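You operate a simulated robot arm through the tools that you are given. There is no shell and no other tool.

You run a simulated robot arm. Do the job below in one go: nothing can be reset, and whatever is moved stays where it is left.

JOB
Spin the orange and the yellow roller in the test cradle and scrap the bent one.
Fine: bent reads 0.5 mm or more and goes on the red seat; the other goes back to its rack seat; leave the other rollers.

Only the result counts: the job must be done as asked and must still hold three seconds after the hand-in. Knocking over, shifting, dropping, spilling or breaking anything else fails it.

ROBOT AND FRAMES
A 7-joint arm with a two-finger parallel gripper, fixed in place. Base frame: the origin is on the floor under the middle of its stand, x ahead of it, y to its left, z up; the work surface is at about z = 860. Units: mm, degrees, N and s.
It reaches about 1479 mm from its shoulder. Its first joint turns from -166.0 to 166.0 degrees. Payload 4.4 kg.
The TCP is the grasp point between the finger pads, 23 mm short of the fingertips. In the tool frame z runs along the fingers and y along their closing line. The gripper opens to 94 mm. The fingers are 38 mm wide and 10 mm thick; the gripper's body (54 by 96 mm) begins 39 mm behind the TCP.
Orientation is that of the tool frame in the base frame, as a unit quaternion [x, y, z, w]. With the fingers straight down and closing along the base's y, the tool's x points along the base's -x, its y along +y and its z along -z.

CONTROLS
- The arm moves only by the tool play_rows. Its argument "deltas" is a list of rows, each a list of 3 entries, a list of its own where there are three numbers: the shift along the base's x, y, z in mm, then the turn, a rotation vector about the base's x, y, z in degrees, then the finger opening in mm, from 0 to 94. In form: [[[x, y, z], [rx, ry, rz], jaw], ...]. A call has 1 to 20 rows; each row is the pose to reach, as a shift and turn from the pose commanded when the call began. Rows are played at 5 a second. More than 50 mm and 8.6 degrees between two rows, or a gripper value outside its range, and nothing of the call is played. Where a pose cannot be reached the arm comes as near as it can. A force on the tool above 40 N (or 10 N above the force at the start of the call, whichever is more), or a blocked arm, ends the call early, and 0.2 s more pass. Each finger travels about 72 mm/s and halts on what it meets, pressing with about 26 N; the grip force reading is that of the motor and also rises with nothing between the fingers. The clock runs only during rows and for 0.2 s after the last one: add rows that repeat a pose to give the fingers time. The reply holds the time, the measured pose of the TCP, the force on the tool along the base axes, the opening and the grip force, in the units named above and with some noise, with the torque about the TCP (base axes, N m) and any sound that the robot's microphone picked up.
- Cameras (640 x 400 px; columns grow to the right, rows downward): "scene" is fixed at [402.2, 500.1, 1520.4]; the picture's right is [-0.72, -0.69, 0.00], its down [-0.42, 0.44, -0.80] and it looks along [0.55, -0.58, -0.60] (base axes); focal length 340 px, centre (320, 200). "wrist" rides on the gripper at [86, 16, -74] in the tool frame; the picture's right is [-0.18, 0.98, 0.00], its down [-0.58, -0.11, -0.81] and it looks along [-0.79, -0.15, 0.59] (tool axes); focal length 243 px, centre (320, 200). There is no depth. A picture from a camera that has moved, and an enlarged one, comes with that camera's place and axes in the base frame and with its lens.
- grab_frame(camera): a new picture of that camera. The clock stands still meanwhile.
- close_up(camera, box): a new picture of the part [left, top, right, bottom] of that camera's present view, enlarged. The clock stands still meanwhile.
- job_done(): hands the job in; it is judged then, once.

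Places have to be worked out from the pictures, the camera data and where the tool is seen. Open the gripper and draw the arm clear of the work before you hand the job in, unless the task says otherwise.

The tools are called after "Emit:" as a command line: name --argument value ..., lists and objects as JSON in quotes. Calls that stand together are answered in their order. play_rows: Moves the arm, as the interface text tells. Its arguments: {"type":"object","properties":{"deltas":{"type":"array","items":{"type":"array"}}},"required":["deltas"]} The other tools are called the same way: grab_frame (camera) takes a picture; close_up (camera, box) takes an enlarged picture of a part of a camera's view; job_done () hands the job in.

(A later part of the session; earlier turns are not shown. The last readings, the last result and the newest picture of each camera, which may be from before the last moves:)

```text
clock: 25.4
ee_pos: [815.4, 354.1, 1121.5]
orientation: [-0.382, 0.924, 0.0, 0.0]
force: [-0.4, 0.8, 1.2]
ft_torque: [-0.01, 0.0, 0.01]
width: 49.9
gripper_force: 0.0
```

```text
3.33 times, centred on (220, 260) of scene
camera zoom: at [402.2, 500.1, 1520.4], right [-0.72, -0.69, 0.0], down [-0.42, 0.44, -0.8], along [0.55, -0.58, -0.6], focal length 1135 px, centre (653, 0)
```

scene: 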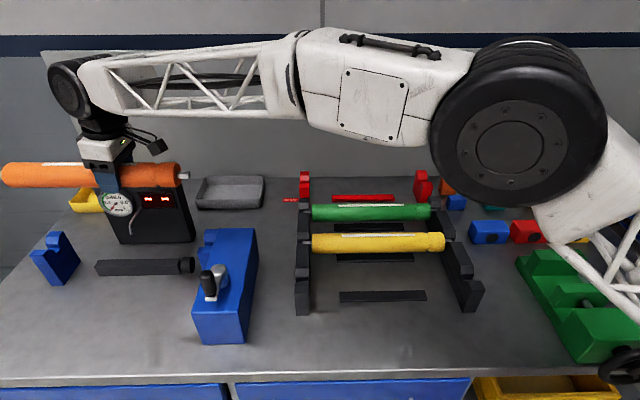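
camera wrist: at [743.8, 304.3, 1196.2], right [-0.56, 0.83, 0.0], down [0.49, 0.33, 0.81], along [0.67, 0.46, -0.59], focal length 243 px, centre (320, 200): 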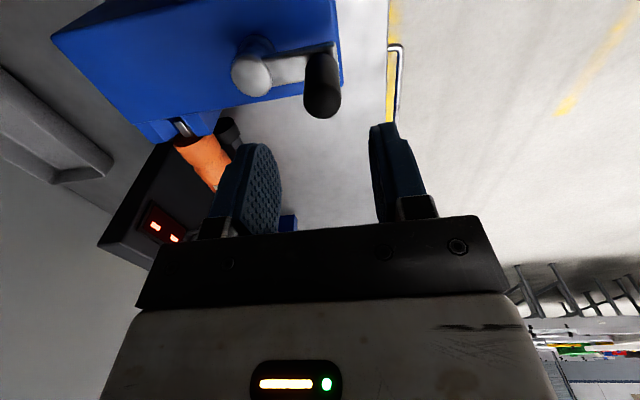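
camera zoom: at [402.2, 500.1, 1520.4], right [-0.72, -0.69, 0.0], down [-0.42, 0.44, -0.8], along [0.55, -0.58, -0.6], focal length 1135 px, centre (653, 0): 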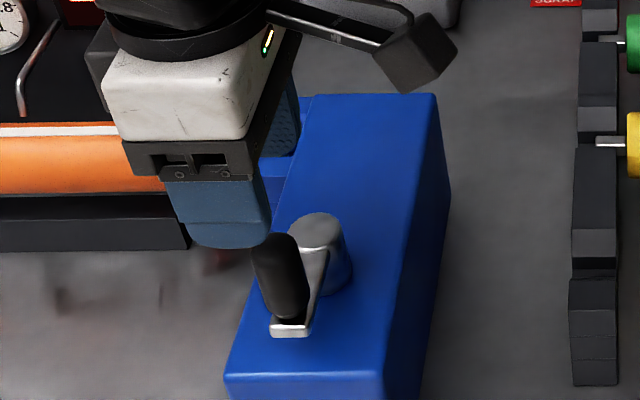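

The handle is nearly under the TCP (about 4 mm off in −x). I correct and descend with jaws at 50 mm to z≈1043.

Emit:
play_rows --deltas '[[[-3.5, -1.3, -15], [0, 0, 0], 50], [[-3.5, -1.3, -40], [0, 0, 0], 50], [[-3.5, -1.3, -62], [0, 0, 0], 50], [[-3.5, -1.3, -78], [0, 0, 0], 50], [[-3.5, -1.3, -78], [0, 0, 0], 50]]'

Emit:
grab_frame --camera "wrist"

Emit:
close_up --camera "scene" --box '[160, 200, 280, 320]'

```text
clock: 26.6
ee_pos: [811.8, 351.9, 1044.4]
orientation: [-0.383, 0.924, 0.001, 0.001]
force: [0.1, 0.4, -0.2]
ft_torque: [-0.02, 0.0, -0.02]
width: 49.8
gripper_force: 0.0
```

```text
taken
camera wrist: at [739.0, 301.8, 1118.5], right [-0.56, 0.83, 0.0], down [0.49, 0.33, 0.81], along [0.67, 0.46, -0.59], focal length 243 px, centre (320, 200)
```

wrist: 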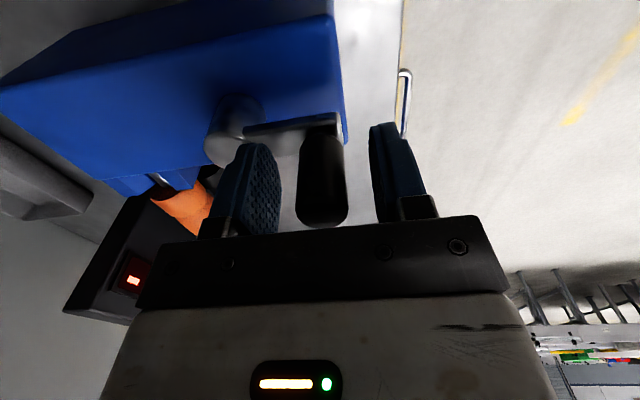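

```text
3.33 times, centred on (220, 260) of scene
camera zoom: at [402.2, 500.1, 1520.4], right [-0.72, -0.69, 0.0], down [-0.42, 0.44, -0.8], along [0.55, -0.58, -0.6], focal length 1135 px, centre (653, 0)
```

zoom: 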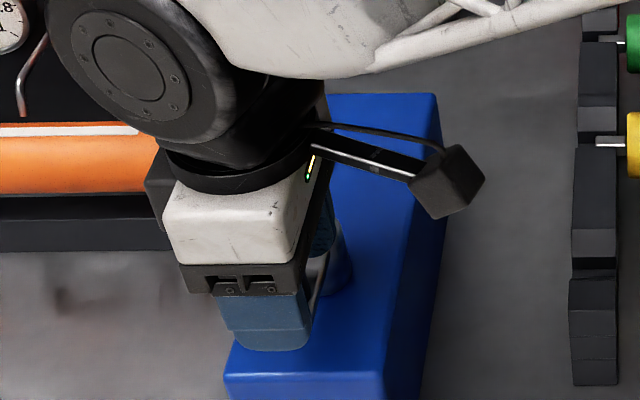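

The handle stands centred between the pads. I close on it.

Emit:
play_rows --deltas '[[[0, 0, 0], [0, 0, 0], 40], [[0, 0, 0], [0, 0, 0], 30], [[0, 0, 0], [0, 0, 0], 20], [[0, 0, 0], [0, 0, 0], 15], [[0, 0, 0], [0, 0, 0], 15]]'

Emit:
grab_frame --camera "wrist"

Emit:
grab_frame --camera "scene"

```text
clock: 27.8
ee_pos: [811.2, 351.9, 1044.8]
orientation: [-0.382, 0.924, 0.001, 0.001]
force: [-7.7, 8.4, 0.3]
ft_torque: [-0.46, -0.54, 0.03]
width: 23.5
gripper_force: 45.1
```

```text
taken
camera wrist: at [738.8, 302.1, 1118.6], right [-0.56, 0.83, 0.0], down [0.49, 0.33, 0.81], along [0.67, 0.46, -0.59], focal length 243 px, centre (320, 200)
```

wrist: 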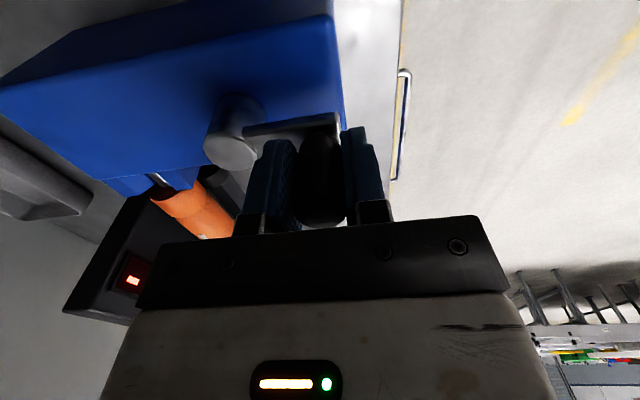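

```text
taken
```

scene: 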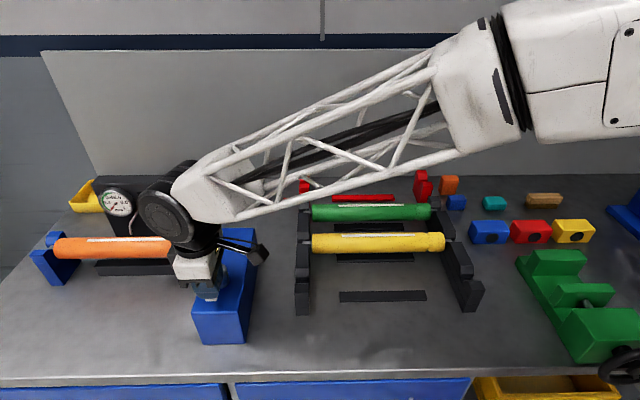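

Handle gripped, with an 11 N push along (−0.7, 0.7): the handle stands slightly further out than the TCP. I ease the tool 2 mm that way.

Emit:
play_rows --deltas '[[[-0.7, 0.7, 0], [0, 0, 0], 15], [[-1.4, 1.4, 0], [0, 0, 0], 15], [[-1.4, 1.4, 0], [0, 0, 0], 15]]'

```text
clock: 28.8
ee_pos: [812.1, 352.1, 1044.2]
orientation: [-0.382, 0.924, 0.0, 0.001]
force: [10.6, -7.7, 0.6]
ft_torque: [0.44, 0.64, -0.02]
width: 23.5
gripper_force: 44.5
stopped in row 3: the force on the tool passed its limit at 42 N (the readings are from after the stop); the commanded pose is now the measured one
```

The arm is stiff: 2 mm of radial error gives about 40 N. So a firm grip on a fixed circle is risky. Instead I'll cage the handle loosely with the jaws closing along the tangent and turn the hand with the crank. First I open, rise, and turn the hand −90°.

Emit:
play_rows --deltas '[[[0, 0, 0], [0, 0, 0], 30], [[0, 0, 0], [0, 0, 0], 50], [[0, 0, 10], [0, 0, 0], 50], [[0, 0, 45], [0, 0, 0], 50], [[0, 0, 80], [0, 0, 0], 50], [[0, 0, 80], [0, 0, -8.2], 50], [[0, 0, 80], [0, 0, -16.4], 50], [[0, 0, 80], [0, 0, -24.6], 50], [[0, 0, 80], [0, 0, -32.8], 50], [[0, 0, 80], [0, 0, -41], 50], [[0, 0, 80], [0, 0, -49.2], 50], [[0, 0, 80], [0, 0, -57.4], 50], [[0, 0, 80], [0, 0, -65.6], 50], [[0, 0, 80], [0, 0, -73.8], 50], [[0, 0, 80], [0, 0, -82], 50], [[0, 0, 80], [0, 0, -90], 50], [[0, 0, 80], [0, 0, -90], 50]]'

Emit:
grab_frame --camera "wrist"

Emit:
grab_frame --camera "scene"

```text
clock: 32.4
ee_pos: [811.4, 353.3, 1124.6]
orientation: [0.384, 0.923, -0.002, 0.0]
force: [-0.1, -0.2, -0.3]
ft_torque: [0.0, 0.01, 0.01]
width: 49.7
gripper_force: 0.0
```

```text
taken
camera wrist: at [761.8, 425.1, 1198.4], right [0.83, 0.56, 0.0], down [0.33, -0.49, 0.81], along [0.45, -0.67, -0.59], focal length 243 px, centre (320, 200)
```

wrist: 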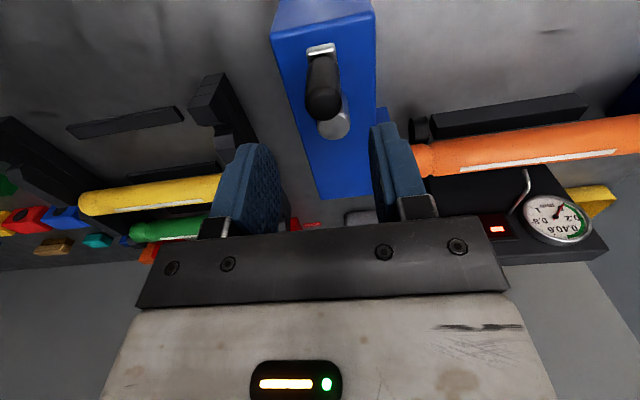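

```text
taken
```

scene: 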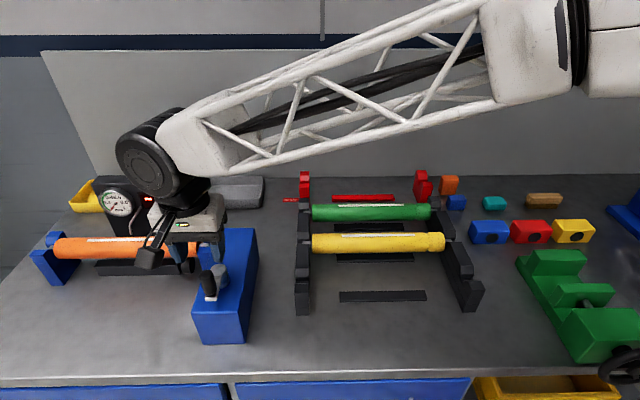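

From this yaw the wrist camera even sees the dial. The handle is centred under the jaws; I descend and cage it at 27 mm opening (handle is 23.5 mm).

Emit:
play_rows --deltas '[[[0, 0, -25], [0, 0, 0], 50], [[0, 0, -55], [0, 0, 0], 50], [[0, 0, -80], [0, 0, 0], 50], [[0, 0, -80], [0, 0, 0], 40], [[0, 0, -80], [0, 0, 0], 32], [[0, 0, -80], [0, 0, 0], 27], [[0, 0, -80], [0, 0, 0], 27]]'

Emit:
grab_frame --camera "wrist"

```text
clock: 34.0
ee_pos: [811.6, 350.5, 1044.8]
orientation: [0.384, 0.923, -0.001, 0.001]
force: [4.4, 4.5, -3.2]
ft_torque: [0.0, -0.05, -0.01]
width: 29.8
gripper_force: 2.9
```

```text
taken
camera wrist: at [761.5, 423.9, 1118.1], right [0.83, 0.56, 0.0], down [0.33, -0.49, 0.81], along [0.45, -0.67, -0.59], focal length 243 px, centre (320, 200)
```

wrist: 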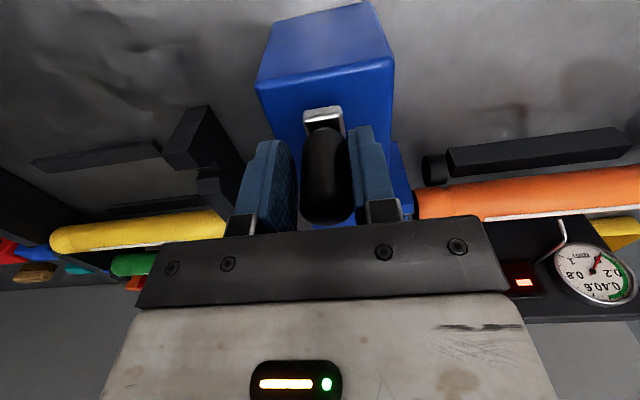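

The crank gives about 6 N of friction against one pad, so it turns freely. I drive it counter-clockwise 85°, turning the hand with it.

Emit:
play_rows --deltas '[[[-5.2, -6.2, 0], [0, 0, 8.5], 27], [[-9.4, -13.1, 0], [0, 0, 17], 27], [[-12.5, -20.5, 0], [0, 0, 25.5], 27], [[-14.5, -28.4, 0], [0, 0, 34], 27], [[-15.3, -36.4, 0], [0, 0, 42.5], 27], [[-14.9, -44.4, 0], [0, 0, 51], 27], [[-13.3, -52.3, 0], [0, 0, 59.5], 27], [[-10.6, -59.9, 0], [0, 0, 68], 27], [[-6.8, -67, 0], [0, 0, 76.5], 27], [[-2, -73.5, 0], [0, 0, 85], 27]]'

Emit:
grab_frame --camera "wrist"

Emit:
grab_frame --camera "scene"

Emit:
close_up --camera "scene" --box '[80, 170, 200, 250]'

```text
clock: 34.5
ee_pos: [803.3, 346.5, 1044.0]
orientation: [0.292, 0.957, 0.0, 0.001]
force: [21.3, 29.7, -10.7]
ft_torque: [-0.61, -0.15, 0.09]
width: 43.3
gripper_force: 18.0
stopped in row 2: the force on the tool passed its limit at 45 N (the readings are from after the stop); the commanded pose is now the measured one
```

```text
taken
camera wrist: at [741.8, 407.9, 1118.1], right [0.7, 0.71, 0.0], down [0.42, -0.41, 0.81], along [0.58, -0.56, -0.59], focal length 243 px, centre (320, 200)
```

wrist: 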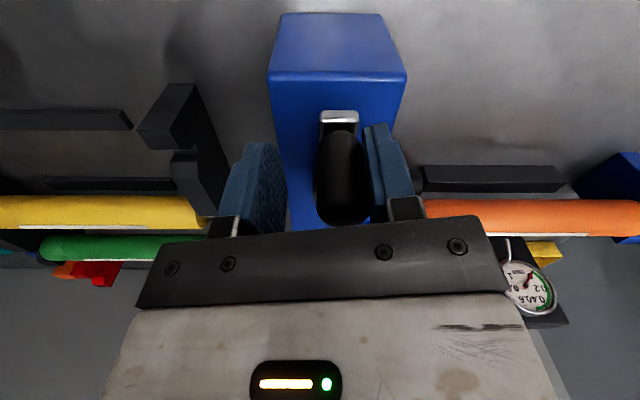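

```text
taken
```

scene: 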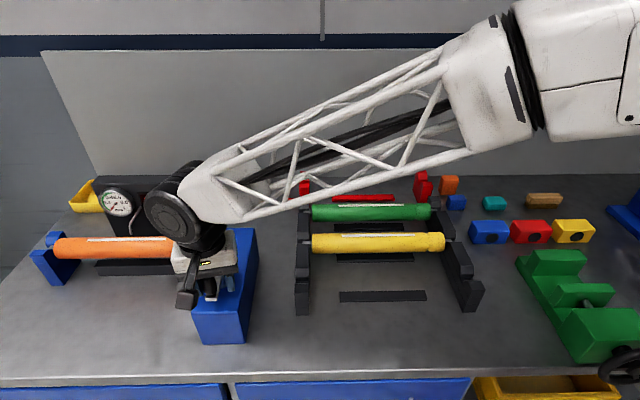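

```text
5.00 times, centred on (140, 210) of scene
camera zoom: at [402.2, 500.1, 1520.4], right [-0.72, -0.69, 0.0], down [-0.42, 0.44, -0.8], along [0.55, -0.58, -0.6], focal length 1702 px, centre (1220, 150)
```

zoom: 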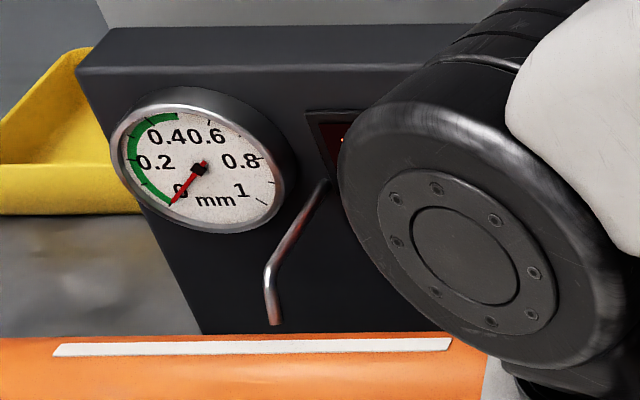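

The handle didn't budge counter-clockwise (45 N, finger pushed open), so it seems blocked that way. I go back to the neutral pose and then try a gentle clockwise push.

Emit:
play_rows --deltas '[[[4, 2.5, 0], [0, 0, -5], 43], [[8.8, 5.6, 0], [0, 0, -11], 40], [[10, 7, 0], [0, 0, -11], 34], [[10, 7, 0], [0, 0, -11], 28], [[10, 7, 0], [0, 0, -11], 28]]'

Emit:
grab_frame --camera "wrist"

```text
clock: 35.7
ee_pos: [815.2, 352.4, 1043.6]
orientation: [0.382, 0.924, -0.001, 0.001]
force: [-0.1, -0.1, -0.6]
ft_torque: [0.02, -0.01, -0.01]
width: 27.6
gripper_force: 0.1
```

```text
taken
camera wrist: at [765.3, 424.4, 1118.3], right [0.82, 0.57, 0.0], down [0.33, -0.49, 0.81], along [0.46, -0.67, -0.59], focal length 243 px, centre (320, 200)
```

wrist: 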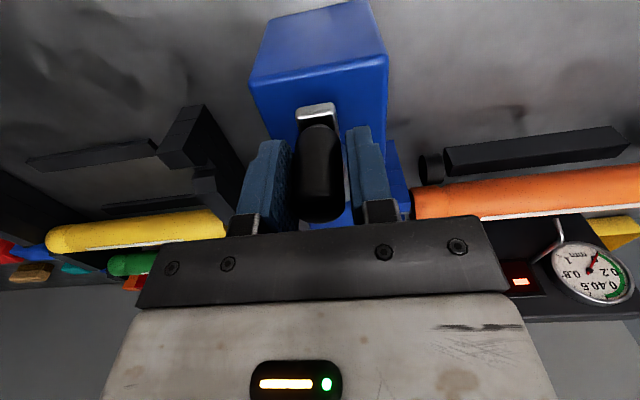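

The handle is caged with slack. Now a small clockwise push, about 17°.

Emit:
play_rows --deltas '[[[3, 2.8, 0], [0, 0, -4], 27], [[6, 5.4, 0], [0, 0, -8.5], 27], [[9.3, 7.7, 0], [0, 0, -13], 27], [[12.7, 9.8, 0], [0, 0, -17], 27], [[12.7, 9.8, 0], [0, 0, -17], 27]]'

Emit:
grab_frame --camera "wrist"

Emit:
close_up --camera "scene" --box '[80, 170, 260, 320]'

```text
clock: 36.9
ee_pos: [827.4, 361.2, 1044.1]
orientation: [0.515, 0.857, 0.0, 0.001]
force: [-0.5, -0.8, -0.7]
ft_torque: [-0.02, -0.01, 0.0]
width: 27.2
gripper_force: 0.7
```

```text
taken
camera wrist: at [800.8, 445.9, 1118.5], right [0.95, 0.3, 0.0], down [0.18, -0.56, 0.81], along [0.24, -0.77, -0.59], focal length 243 px, centre (320, 200)
```

wrist: 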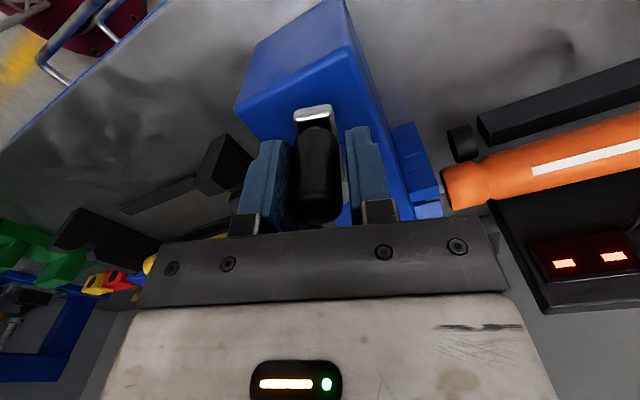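

```text
2.67 times, centred on (170, 245) of scene
camera zoom: at [402.2, 500.1, 1520.4], right [-0.72, -0.69, 0.0], down [-0.42, 0.44, -0.8], along [0.55, -0.58, -0.6], focal length 908 px, centre (720, 80)
```

zoom: 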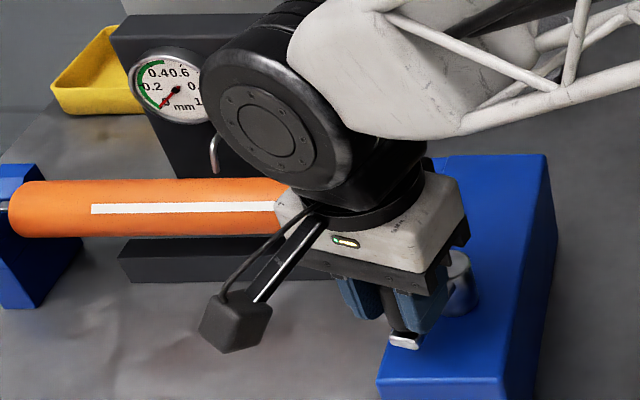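

Clockwise works: the crank turned with under 1 N and the roller's stripe rolled toward the camera. For a long stroke I lift off, turn the hand +145° (checking that the wrist can do it), and re-cage.

Emit:
play_rows --deltas '[[[0, 0, 0], [0, 0, 0], 40], [[0, 0, 20], [0, 0, 0], 50], [[0, 0, 60], [0, 0, 0], 50], [[0, 0, 80], [0, 0, 8.5], 50], [[0, 0, 80], [0, 0, 17], 50], [[0, 0, 80], [0, 0, 25.5], 50], [[0, 0, 80], [0, 0, 34], 50], [[0, 0, 80], [0, 0, 42.5], 50], [[0, 0, 80], [0, 0, 51], 50], [[0, 0, 80], [0, 0, 59.5], 50], [[0, 0, 80], [0, 0, 68], 50], [[0, 0, 80], [0, 0, 76.5], 50], [[0, 0, 80], [0, 0, 85], 50], [[0, 0, 80], [0, 0, 93.5], 50], [[0, 0, 80], [0, 0, 102], 50], [[0, 0, 80], [0, 0, 110.5], 50], [[0, 0, 80], [0, 0, 119], 50], [[0, 0, 80], [0, 0, 127.5], 50], [[0, 0, 80], [0, 0, 136], 50], [[0, 0, 80], [0, 0, 144.5], 50]]'

Emit:
grab_frame --camera "scene"

Emit:
close_up --camera "scene" --box '[80, 170, 260, 320]'

```text
clock: 41.1
ee_pos: [827.2, 362.4, 1123.5]
orientation: [-0.661, 0.75, 0.001, 0.0]
force: [0.4, 0.2, -0.9]
ft_torque: [-0.03, 0.02, -0.02]
width: 50.1
gripper_force: 0.0
```

```text
taken
```

scene: 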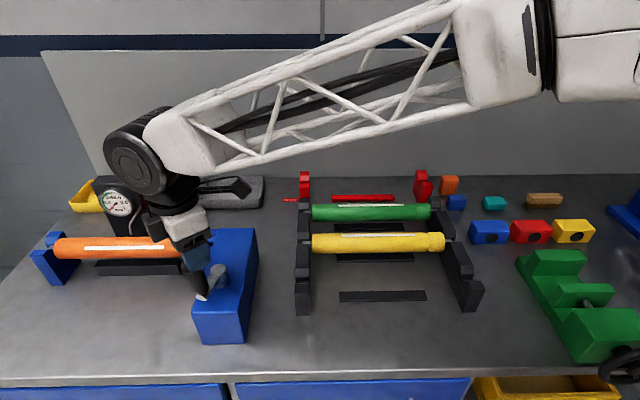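

```text
2.67 times, centred on (170, 245) of scene
camera zoom: at [402.2, 500.1, 1520.4], right [-0.72, -0.69, 0.0], down [-0.42, 0.44, -0.8], along [0.55, -0.58, -0.6], focal length 908 px, centre (720, 80)
```

zoom: 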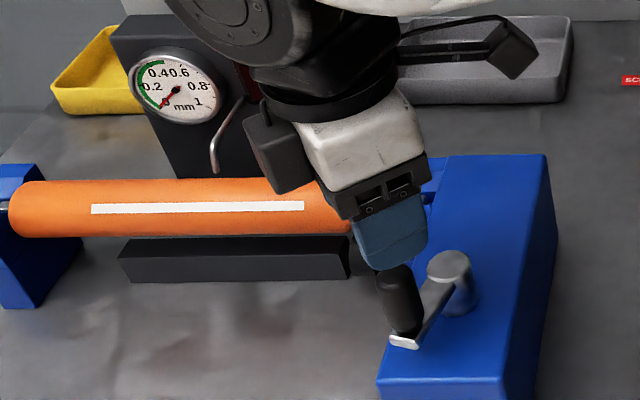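

The wrist reaches yaw 82°, so long clockwise strokes are possible. I turn on to yaw 117°, descend and re-cage.

Emit:
play_rows --deltas '[[[0, 0, 0], [0, 0, 8.5], 50], [[0, 0, 0], [0, 0, 17], 50], [[0, 0, 0], [0, 0, 25.5], 50], [[0, 0, 0], [0, 0, 34.5], 50], [[0, 0, -25], [0, 0, 34.5], 50], [[0, 0, -55], [0, 0, 34.5], 50], [[0, 0, -80], [0, 0, 34.5], 50], [[0, 0, -80], [0, 0, 34.5], 40], [[0, 0, -80], [0, 0, 34.5], 32], [[0, 0, -80], [0, 0, 34.5], 27], [[0, 0, -80], [0, 0, 34.5], 27]]'

Emit:
grab_frame --camera "wrist"

Emit:
grab_frame --camera "scene"

```text
refused: row 4 steps farther than a row can; nothing moved
```

```text
taken
camera wrist: at [800.1, 276.9, 1198.2], right [-0.95, 0.31, 0.0], down [0.18, 0.56, 0.81], along [0.25, 0.77, -0.59], focal length 243 px, centre (320, 200)
```

wrist: 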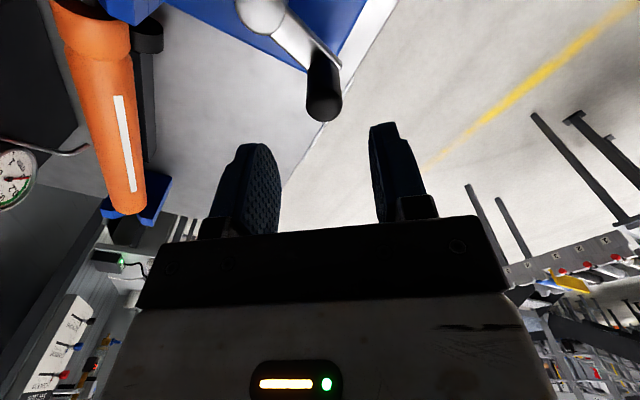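

```text
taken
```

scene: 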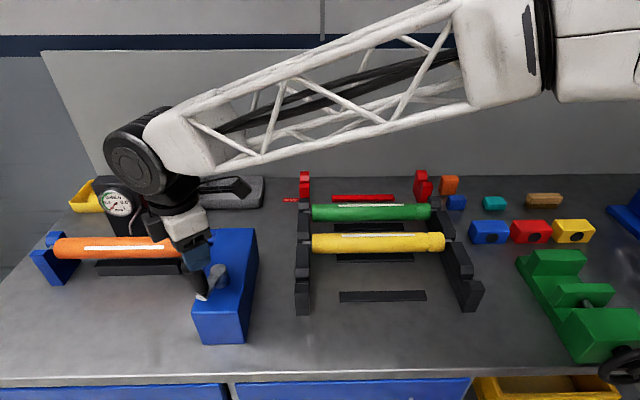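

One step was 9°, over the limit; nothing moved. I resend with smaller steps.

Emit:
play_rows --deltas '[[[0, 0, 0], [0, 0, 8.5], 50], [[0, 0, 0], [0, 0, 17], 50], [[0, 0, 0], [0, 0, 25.5], 50], [[0, 0, 0], [0, 0, 34], 50], [[0, 0, -25], [0, 0, 34], 50], [[0, 0, -55], [0, 0, 34], 50], [[0, 0, -80], [0, 0, 34], 50], [[0, 0, -80], [0, 0, 34], 40], [[0, 0, -80], [0, 0, 34], 32], [[0, 0, -80], [0, 0, 34], 27], [[0, 0, -80], [0, 0, 34], 27]]'

Emit:
grab_frame --camera "wrist"

Emit:
grab_frame --camera "scene"

```text
clock: 43.5
ee_pos: [825.4, 362.5, 1043.6]
orientation: [0.851, -0.525, -0.001, 0.0]
force: [0.7, 0.2, -0.3]
ft_torque: [0.01, 0.01, 0.01]
width: 27.2
gripper_force: 0.0
```

```text
taken
camera wrist: at [849.9, 277.4, 1117.6], right [-0.96, -0.28, 0.0], down [-0.16, 0.57, 0.81], along [-0.22, 0.78, -0.59], focal length 243 px, centre (320, 200)
```

wrist: 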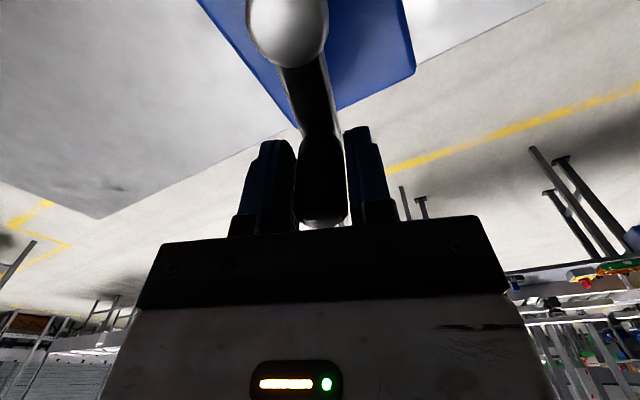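

```text
taken
```

scene: 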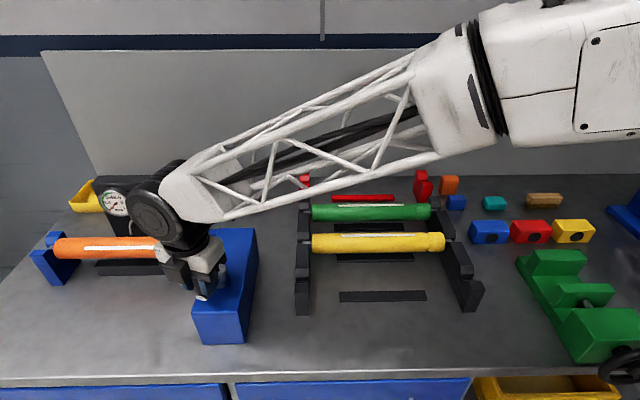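

The handle is caged and the hub shows 55.6 mm away, confirming its axis near (852, 314). I drive a 170° clockwise stroke along the circle.

Emit:
play_rows --deltas '[[[7.6, 2.9, 0], [0, 0, -8.5], 27], [[15.5, 5.0, 0], [0, 0, -17], 27], [[23.6, 6.0, 0], [0, 0, -25.5], 27], [[31.7, 5.7, 0], [0, 0, -34], 27], [[39.8, 4.2, 0], [0, 0, -42.5], 27], [[47.5, 1.6, 0], [0, 0, -51], 27], [[54.7, -2.2, 0], [0, 0, -59.5], 27], [[61.3, -7.0, 0], [0, 0, -68], 27], [[67.1, -12.7, 0], [0, 0, -76.5], 27], [[72.0, -19.2, 0], [0, 0, -85], 27], [[75.9, -26.4, 0], [0, 0, -93.5], 27], [[78.7, -34.0, 0], [0, 0, -102], 27], [[80.4, -42.0, 0], [0, 0, -110.5], 27], [[80.8, -50.2, 0], [0, 0, -119], 27], [[80.0, -58.3, 0], [0, 0, -127.5], 27], [[78.0, -66.2, 0], [0, 0, -136], 27], [[74.9, -73.7, 0], [0, 0, -144.5], 27], [[70.7, -80.7, 0], [0, 0, -153], 27], [[65.6, -87.0, 0], [0, 0, -161.5], 27], [[59.5, -92.5, 0], [0, 0, -170], 27]]'

Emit:
grab_frame --camera "wrist"

Emit:
grab_frame --camera "scene"

Emit:
close_up --camera "scene" --box '[80, 170, 200, 250]'

```text
clock: 47.7
ee_pos: [886.9, 269.9, 1044.9]
orientation: [0.45, 0.893, 0.0, 0.001]
force: [0.6, 0.3, 0.6]
ft_torque: [0.01, 0.0, 0.01]
width: 27.4
gripper_force: 0.0
```

```text
taken
camera wrist: at [848.3, 348.4, 1118.5], right [0.9, 0.44, 0.0], down [0.26, -0.53, 0.81], along [0.35, -0.73, -0.59], focal length 243 px, centre (320, 200)
```

wrist: 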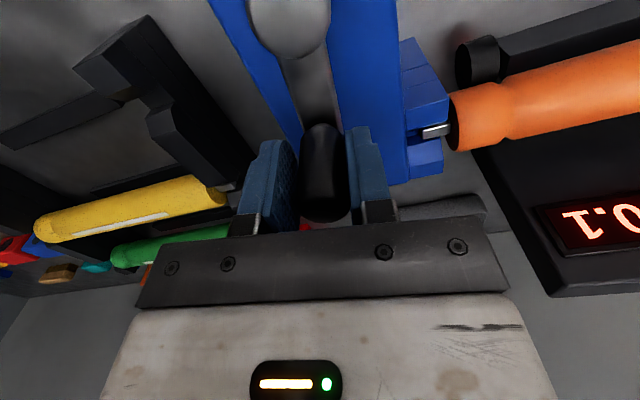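

```text
taken
```

scene: 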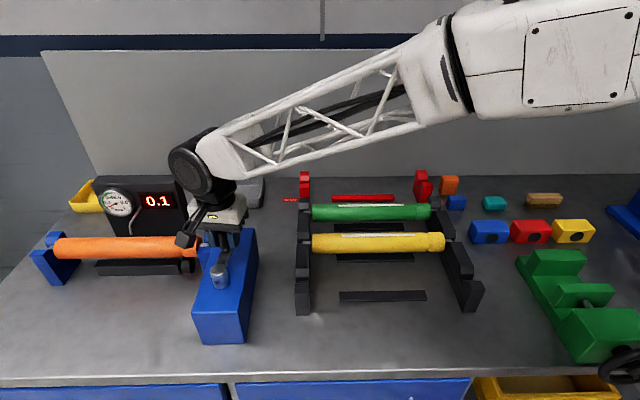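

```text
5.00 times, centred on (140, 210) of scene
camera zoom: at [402.2, 500.1, 1520.4], right [-0.72, -0.69, 0.0], down [-0.42, 0.44, -0.8], along [0.55, -0.58, -0.6], focal length 1702 px, centre (1220, 150)
```

zoom: 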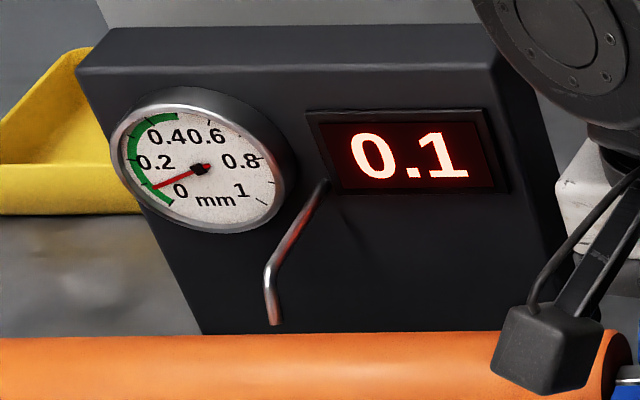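

After 187° of crank (more than one roller revolution) the display reads 0.1 mm for orange. I push a further 34° to confirm that the reading is stable.

Emit:
play_rows --deltas '[[[-7.1, -4.7, 0], [0, 0, -8.5], 27], [[-14.7, -8.2, 0], [0, 0, -17], 27], [[-22.7, -10.6, 0], [0, 0, -25.5], 27], [[-30.9, -11.6, 0], [0, 0, -34], 27], [[-30.9, -11.6, 0], [0, 0, -34], 27]]'

Emit:
close_up --camera "scene" --box '[80, 170, 260, 320]'

Emit:
grab_frame --camera "wrist"

```text
clock: 48.9
ee_pos: [855.8, 257.4, 1043.0]
orientation: [0.692, 0.722, -0.001, 0.001]
force: [0.7, -0.3, -0.7]
ft_torque: [0.02, 0.03, 0.0]
width: 26.8
gripper_force: 0.1
```

```text
2.67 times, centred on (170, 245) of scene
camera zoom: at [402.2, 500.1, 1520.4], right [-0.72, -0.69, 0.0], down [-0.42, 0.44, -0.8], along [0.55, -0.58, -0.6], focal length 908 px, centre (720, 80)
```

zoom: 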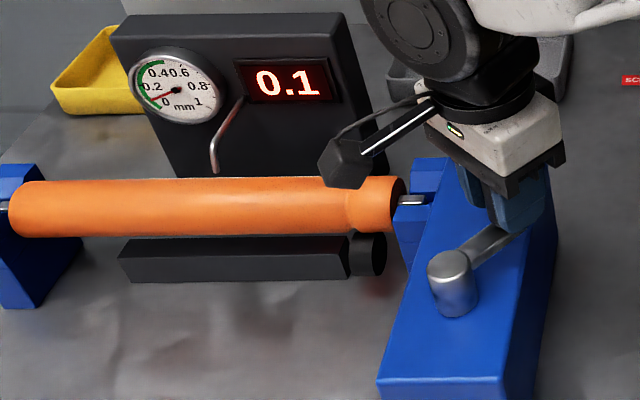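

```text
taken
camera wrist: at [867.9, 344.5, 1118.5], right [0.99, -0.14, 0.0], down [-0.08, -0.58, 0.81], along [-0.11, -0.8, -0.59], focal length 243 px, centre (320, 200)
```

wrist: 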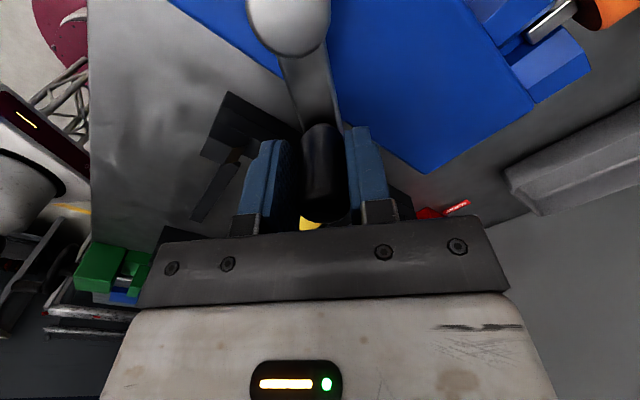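

Stable at 0.1 mm: orange is good. I open, rise off the handle, and swing back over the roller with yaw returning to 45°.

Emit:
play_rows --deltas '[[[0, 0, 0], [0, 0, 0], 40], [[0, 0, 0], [0, 0, 0], 50], [[0, 0, 30], [0, 0, 0], 50], [[0, 0, 65], [0, 0, 0], 50], [[14, 6.5, 90], [0, 0, 8.3], 60], [[28, 13, 106], [0, 0, 16.6], 70], [[43, 20, 106], [0, 0, 24.9], 80], [[58, 26.5, 106], [0, 0, 33.2], 90], [[72, 33, 106], [0, 0, 41.5], 90], [[87, 40, 106], [0, 0, 49.8], 90], [[102, 46.5, 106], [0, 0, 58.1], 90], [[117, 53, 106], [0, 0, 66.4], 90], [[131, 60, 106], [0, 0, 74.7], 90], [[146, 66.5, 106], [0, 0, 83], 90], [[160, 73, 106], [0, 0, 91.3], 90], [[175, 80, 106], [0, 0, 99.6], 90], [[190, 86.5, 106], [0, 0, 107.9], 90], [[204, 93, 106], [0, 0, 116.2], 90], [[219, 100, 106], [0, 0, 124.5], 90], [[233.3, 106.5, 106], [0, 0, 132.5], 90]]'

Emit:
grab_frame --camera "wrist"

Emit:
close_up --camera "scene" --box '[20, 165, 260, 345]'

```text
clock: 53.1
ee_pos: [1089.6, 365.7, 1149.2]
orientation: [-0.384, 0.923, 0.001, 0.001]
force: [0.2, -0.4, -0.2]
ft_torque: [0.03, 0.05, -0.02]
width: 90.1
gripper_force: 0.1
```

```text
taken
camera wrist: at [1015.8, 315.4, 1223.5], right [-0.57, 0.82, 0.0], down [0.49, 0.33, 0.81], along [0.66, 0.46, -0.59], focal length 243 px, centre (320, 200)
```

wrist: 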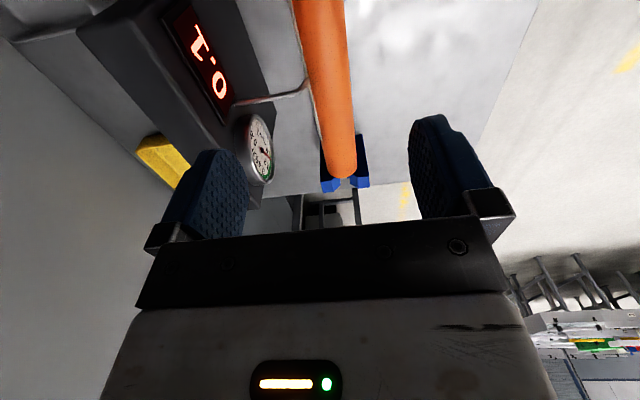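

```text
2.22 times, centred on (140, 255) of scene
camera zoom: at [402.2, 500.1, 1520.4], right [-0.72, -0.69, 0.0], down [-0.42, 0.44, -0.8], along [0.55, -0.58, -0.6], focal length 757 px, centre (720, 78)
```

zoom: 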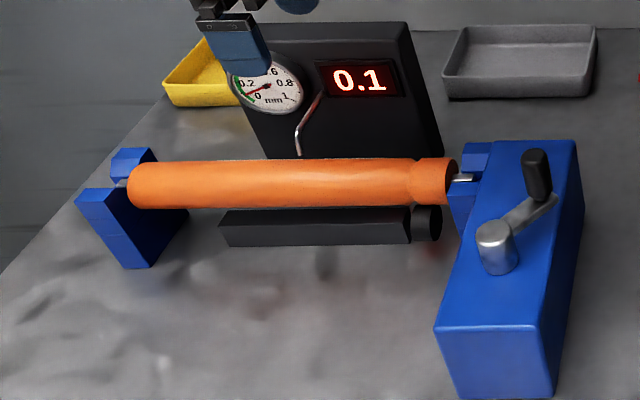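

The roller is centred under the jaws within 1 mm. I descend to the release height z≈946 and close on it.

Emit:
play_rows --deltas '[[[0, 0, -30], [0, 0, 0], 90], [[0, 0, -70], [0, 0, 0], 90], [[0, 0, -110], [0, 0, 0], 90], [[0, 0, -150], [0, 0, 0], 90], [[0, 0, -180], [0, 0, 0], 90], [[0, 0, -198], [0, 0, 0], 90], [[0, 0, -204], [0, 0, 0], 90], [[0, 0, -204], [0, 0, 0], 75], [[0, 0, -204], [0, 0, 0], 60], [[0, 0, -204], [0, 0, 0], 50], [[0, 0, -204], [0, 0, 0], 30], [[0, 0, -204], [0, 0, 0], 30], [[0, 0, -204], [0, 0, 0], 30]]'

Emit:
close_up --camera "scene" --box '[20, 165, 260, 345]'

```text
clock: 55.9
ee_pos: [1088.9, 363.1, 945.1]
orientation: [-0.384, 0.923, 0.001, 0.0]
force: [-17.0, 13.7, -0.1]
ft_torque: [0.0, 0.07, -1.03]
width: 49.5
gripper_force: 26.2
```

```text
2.22 times, centred on (140, 255) of scene
camera zoom: at [402.2, 500.1, 1520.4], right [-0.72, -0.69, 0.0], down [-0.42, 0.44, -0.8], along [0.55, -0.58, -0.6], focal length 757 px, centre (720, 78)
```

zoom: 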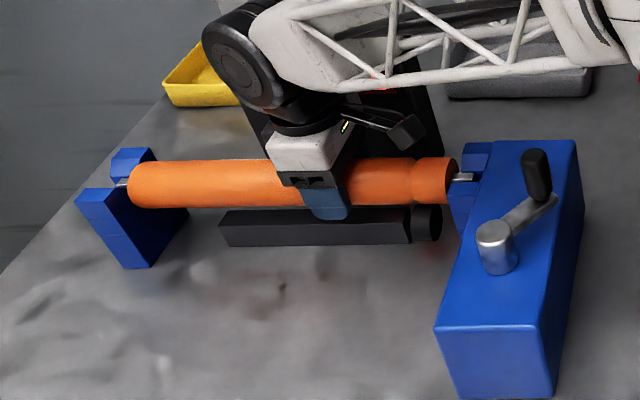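

Gripped; a 22 N side load along (−0.7, 0.7) shows about 1 mm misalignment. I relieve it with a small shift and a slight yaw.

Emit:
play_rows --deltas '[[[-0.3, 0.3, 0], [0, 0, -0.15], 30], [[-0.6, 0.6, 0], [0, 0, -0.3], 30], [[-0.6, 0.6, 0], [0, 0, -0.3], 30]]'

```text
clock: 56.7
ee_pos: [1087.9, 364.3, 946.6]
orientation: [-0.382, 0.924, 0.0, 0.0]
force: [-2.8, 4.4, 1.1]
ft_torque: [-0.04, 0.02, 1.16]
width: 49.4
gripper_force: 25.9
```

Side load relieved. I lift the orange roller straight out to z≈1150, adding tilt gradually against the sag.

Emit:
play_rows --deltas '[[[0, 0, 3], [0.1, -0.1, 0.15], 30], [[0, 0, 9], [0.4, -0.4, 0.15], 30], [[0, 0, 22], [0.8, -0.8, 0.15], 30], [[0, 0, 45], [1.2, -1.2, 0.15], 30], [[0, 0, 80], [1.6, -1.6, 0.15], 30], [[0, 0, 120], [2.0, -2.0, 0.15], 30], [[0, 0, 160], [2.4, -2.4, 0.15], 30], [[0, 0, 190], [2.8, -2.8, 0.15], 30], [[0, 0, 204], [2.8, -2.8, 0.15], 30], [[0, 0, 204], [2.8, -2.8, 0.15], 30]]'

Emit:
close_up --camera "scene" --box '[0, 130, 220, 300]'

```text
clock: 58.9
ee_pos: [1087.8, 366.4, 1149.9]
orientation: [-0.381, 0.924, 0.013, 0.032]
force: [1.1, -0.3, -5.5]
ft_torque: [-0.15, 0.11, -0.37]
width: 49.2
gripper_force: 25.7
```

```text
2.35 times, centred on (110, 215) of scene
camera zoom: at [402.2, 500.1, 1520.4], right [-0.72, -0.69, 0.0], down [-0.42, 0.44, -0.8], along [0.55, -0.58, -0.6], focal length 801 px, centre (814, 165)
```

zoom: 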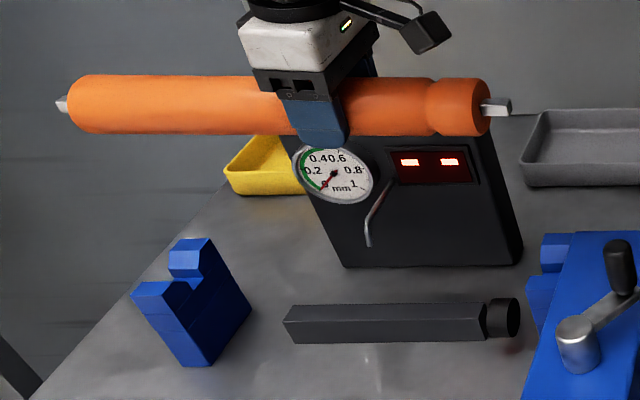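

Level in the grip. I carry it back over its rack seat along the reverse path, adding tilt slowly.

Emit:
play_rows --deltas '[[[-10, -7, 0], [0, 0, 0], 30], [[-30, -22, 0], [0.1, -0.1, 0], 30], [[-60, -44, 0], [0.2, -0.2, 0], 30], [[-96, -71, 0], [0.3, -0.3, 0], 30], [[-134, -99, 0], [0.5, -0.5, 0], 30], [[-172, -127, 0], [0.7, -0.7, 0], 30], [[-210, -155, 0], [0.9, -0.9, 0], 30], [[-248, -183, 0], [1.1, -1.1, 0], 30], [[-286, -211, 0], [1.3, -1.3, 0], 30], [[-324, -239, 0], [1.5, -1.5, 0], 30], [[-362, -267, 0], [1.7, -1.7, 0], 30], [[-400, -295, 0], [1.9, -1.9, 0], 30], [[-434, -320, 0], [2.0, -2.0, 0], 30], [[-460, -339, 0], [2.0, -2.0, 0], 30], [[-475, -350, 0], [2.0, -2.0, 0], 30], [[-480.9, -355.1, 0], [2.0, -2.0, 0], 30], [[-480.9, -355.1, 0], [2.0, -2.0, 0], 30]]'

Emit:
close_up --camera "scene" --box '[280, 130, 520, 320]'

```text
clock: 62.5
ee_pos: [605.3, 8.9, 1149.5]
orientation: [-0.381, 0.923, 0.024, 0.055]
force: [0.1, 0.2, -5.4]
ft_torque: [-0.16, 0.16, 0.07]
width: 49.5
gripper_force: 25.6
```

```text
2.11 times, centred on (400, 225) of scene
camera zoom: at [402.2, 500.1, 1520.4], right [-0.72, -0.69, 0.0], down [-0.42, 0.44, -0.8], along [0.55, -0.58, -0.6], focal length 717 px, centre (152, 147)
```

zoom: 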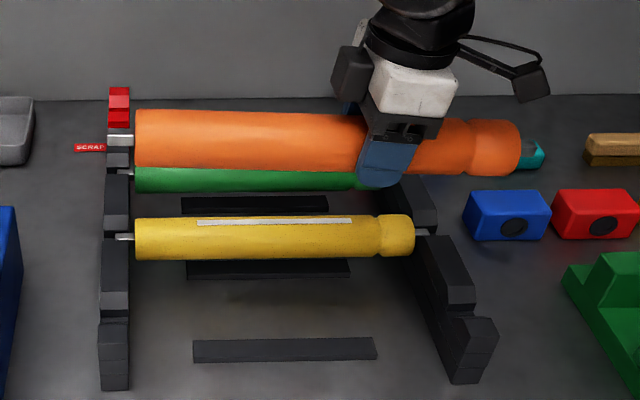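

Over its seat, left end about 2° high, which the slow sag will take out. I lower to z≈958, just above the rack posts (tops at 939), and check.

Emit:
play_rows --deltas '[[[0, 0, -15], [0, 0, 0], 30], [[0, 0, -45], [0, 0, 0], 30], [[0, 0, -85], [0, 0, 0], 30], [[0, 0, -125], [0, 0, 0], 30], [[0, 0, -160], [0, 0, 0], 30], [[0, 0, -183], [0, 0, 0], 30], [[0, 0, -192], [0, 0, 0], 30], [[0, 0, -192], [0, 0, 0], 30]]'

Emit:
close_up --camera "scene" --box '[280, 180, 500, 320]'

```text
clock: 64.3
ee_pos: [608.3, 9.5, 960.3]
orientation: [-0.381, 0.923, 0.024, 0.055]
force: [0.5, -0.1, -5.0]
ft_torque: [-0.16, 0.15, 0.08]
width: 49.4
gripper_force: 26.0
```

```text
2.86 times, centred on (390, 250) of scene
camera zoom: at [402.2, 500.1, 1520.4], right [-0.72, -0.69, 0.0], down [-0.42, 0.44, -0.8], along [0.55, -0.58, -0.6], focal length 973 px, centre (120, 57)
```

zoom: 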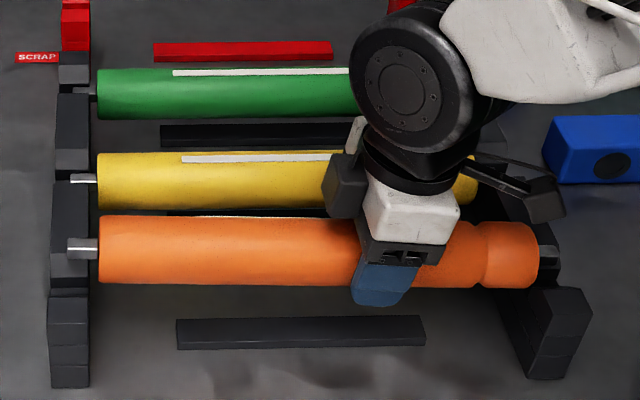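

The left end is still about 2.3° high, and the axial position matches the original. I take out the tilt and lower to z≈926.

Emit:
play_rows --deltas '[[[0, 0, -5], [-0.8, 0.8, 0], 30], [[0, 0, -12], [-1.6, 1.6, 0], 30], [[0, 0, -20], [-1.6, 1.6, 0], 30], [[0, 0, -28], [-1.6, 1.6, 0], 30], [[0, 0, -32], [-1.6, 1.6, 0], 30], [[0, 0, -32], [-1.6, 1.6, 0], 30]]'

Emit:
close_up --camera "scene" --box '[280, 180, 500, 320]'

```text
clock: 65.7
ee_pos: [607.5, 9.0, 926.2]
orientation: [-0.382, 0.923, 0.016, 0.037]
force: [-17.2, 17.1, 1.3]
ft_torque: [-0.11, 0.05, 1.21]
width: 49.2
gripper_force: 26.7
```

```text
2.86 times, centred on (390, 250) of scene
camera zoom: at [402.2, 500.1, 1520.4], right [-0.72, -0.69, 0.0], down [-0.42, 0.44, -0.8], along [0.55, -0.58, -0.6], focal length 973 px, centre (120, 57)
```

zoom: 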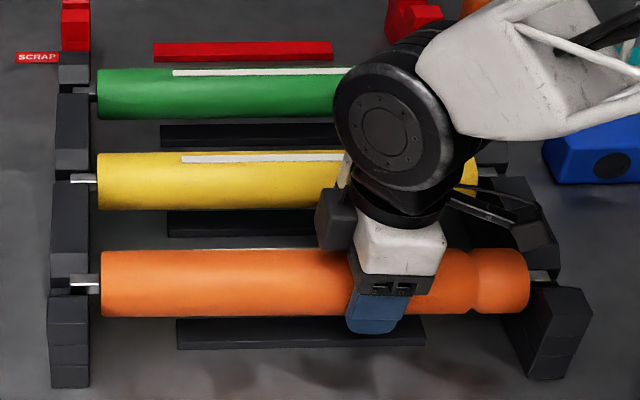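

The slot wall pushes the roller with 24 N toward (−0.7, 0.7), so it is about 1 mm too far the other way. I shift to relieve that before going lower.

Emit:
play_rows --deltas '[[[-0.4, 0.4, 0], [0, 0, 0.1], 30], [[-0.8, 0.8, 0], [0, 0, 0.2], 30], [[-0.8, 0.8, 0], [0, 0, 0.2], 30]]'

```text
clock: 66.5
ee_pos: [607.9, 11.7, 926.0]
orientation: [-0.383, 0.923, 0.016, 0.037]
force: [-1.1, 0.9, -5.9]
ft_torque: [-0.15, 0.11, -0.23]
width: 49.6
gripper_force: 25.7
```

Free again (only the weight shows). I lower in 1 mm steps toward z≈920.

Emit:
play_rows --deltas '[[[0, 0, -1.5], [0, 0, 0], 30], [[0, 0, -3], [0, 0, 0], 30], [[0, 0, -4], [0, 0, 0], 30], [[0, 0, -5], [0, 0, 0], 30], [[0, 0, -6], [0, 0, 0], 30], [[0, 0, -6], [0, 0, 0], 30]]'

Emit:
close_up --camera "scene" --box '[280, 180, 500, 320]'

```text
clock: 67.9
ee_pos: [606.9, 10.5, 920.3]
orientation: [-0.384, 0.922, 0.015, 0.038]
force: [1.1, 2.5, 25.3]
ft_torque: [0.07, -0.05, -1.0]
width: 49.4
gripper_force: 26.0
```

```text
2.86 times, centred on (390, 250) of scene
camera zoom: at [402.2, 500.1, 1520.4], right [-0.72, -0.69, 0.0], down [-0.42, 0.44, -0.8], along [0.55, -0.58, -0.6], focal length 973 px, centre (120, 57)
```

zoom: 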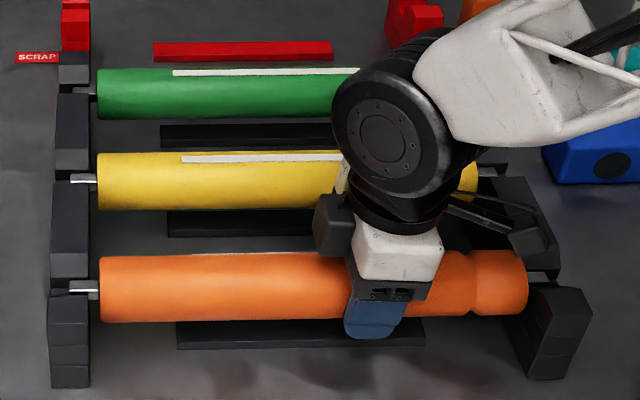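

Seated: 25 N pressing now. I back off 0.8 mm to relieve the press and then open gently.

Emit:
play_rows --deltas '[[[0, 0, 0.8], [0, 0, 0], 30], [[0, 0, 0.8], [0, 0, 0], 48], [[0, 0, 0.8], [0, 0, 0], 54], [[0, 0, 0.8], [0, 0, 0], 62], [[0, 0, 0.8], [0, 0, 0], 72], [[0, 0, 0.8], [0, 0, 0], 82], [[0, 0, 0.8], [0, 0, 0], 82]]'

Emit:
close_up --camera "scene" --box '[280, 180, 500, 320]'

```text
clock: 69.5
ee_pos: [606.8, 10.9, 921.7]
orientation: [-0.383, 0.923, 0.016, 0.037]
force: [-0.7, 0.0, -0.1]
ft_torque: [-0.01, 0.03, 0.01]
width: 81.6
gripper_force: 0.0
```

```text
2.86 times, centred on (390, 250) of scene
camera zoom: at [402.2, 500.1, 1520.4], right [-0.72, -0.69, 0.0], down [-0.42, 0.44, -0.8], along [0.55, -0.58, -0.6], focal length 973 px, centre (120, 57)
```

zoom: 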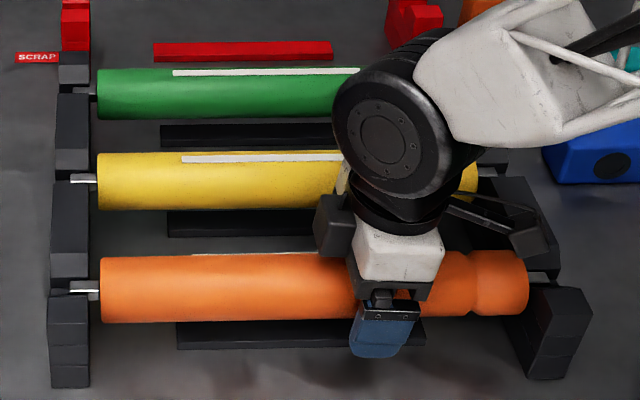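

The orange roller is back on its seat. I rise, straighten the tool, and move 120 mm across to hover over the yellow roller.

Emit:
play_rows --deltas '[[[0, 0, 20], [0, 0, 0], 86], [[0, 0, 55], [0, 0, 0], 90], [[0, 0, 90], [-1.6, 1.6, 0], 90], [[0, 0, 119], [-3.2, 3.2, 0], 90], [[20, -20, 119], [-3.2, 3.2, 0], 90], [[50, -50, 119], [-3.2, 3.2, 0], 90], [[75, -75, 119], [-3.2, 3.2, 0], 90], [[85.6, -85.6, 119], [-3.2, 3.2, 0], 90], [[85.6, -85.6, 119], [-3.2, 3.2, 0], 90]]'

Emit:
grab_frame --camera "wrist"

Emit:
grab_frame --camera "scene"

Emit:
close_up --camera "scene" --box '[280, 180, 500, 320]'

```text
clock: 71.5
ee_pos: [691.1, -75.3, 1040.2]
orientation: [-0.383, 0.924, 0.001, 0.0]
force: [0.2, 0.1, -0.2]
ft_torque: [-0.02, 0.0, 0.01]
width: 89.9
gripper_force: 0.0
```

```text
taken
camera wrist: at [618.7, -125.6, 1114.5], right [-0.57, 0.82, 0.0], down [0.49, 0.33, 0.81], along [0.66, 0.46, -0.59], focal length 243 px, centre (320, 200)
```

wrist: 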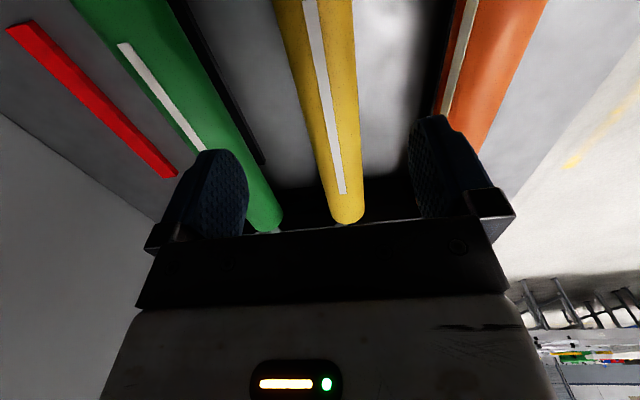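

```text
taken
```

scene: 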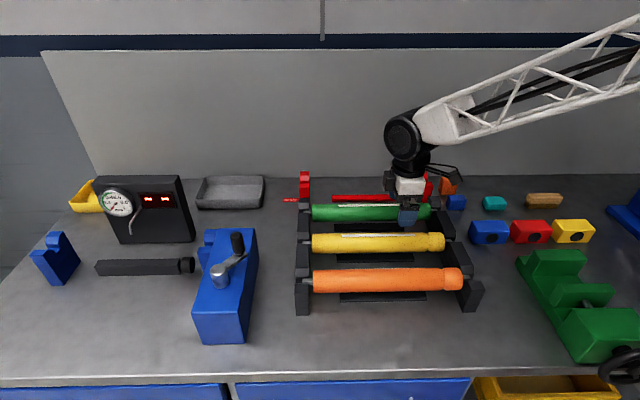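

```text
2.86 times, centred on (390, 250) of scene
camera zoom: at [402.2, 500.1, 1520.4], right [-0.72, -0.69, 0.0], down [-0.42, 0.44, -0.8], along [0.55, -0.58, -0.6], focal length 973 px, centre (120, 57)
```

zoom: 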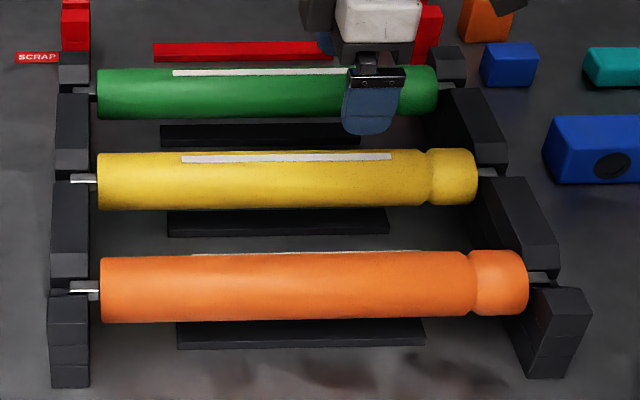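

Yellow is centred under the jaws within about 1 mm. I descend to z≈920 and close.

Emit:
play_rows --deltas '[[[0, 0, -30], [0, 0, 0], 90], [[0, 0, -65], [0, 0, 0], 90], [[0, 0, -95], [0, 0, 0], 90], [[0, 0, -113], [0, 0, 0], 90], [[0, 0, -120], [0, 0, 0], 90], [[0, 0, -120], [0, 0, 0], 75], [[0, 0, -120], [0, 0, 0], 60], [[0, 0, -120], [0, 0, 0], 50], [[0, 0, -120], [0, 0, 0], 30], [[0, 0, -120], [0, 0, 0], 30], [[0, 0, -120], [0, 0, 0], 30]]'

Emit:
close_up --camera "scene" --box '[280, 180, 500, 320]'

```text
clock: 73.9
ee_pos: [692.9, -75.0, 920.4]
orientation: [-0.384, 0.923, 0.001, 0.0]
force: [-9.7, 11.4, 1.7]
ft_torque: [0.02, 0.04, -1.13]
width: 49.5
gripper_force: 25.6
```

```text
2.86 times, centred on (390, 250) of scene
camera zoom: at [402.2, 500.1, 1520.4], right [-0.72, -0.69, 0.0], down [-0.42, 0.44, -0.8], along [0.55, -0.58, -0.6], focal length 973 px, centre (120, 57)
```

zoom: 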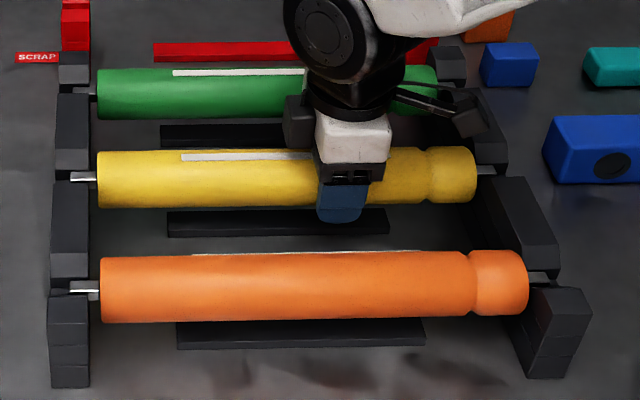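

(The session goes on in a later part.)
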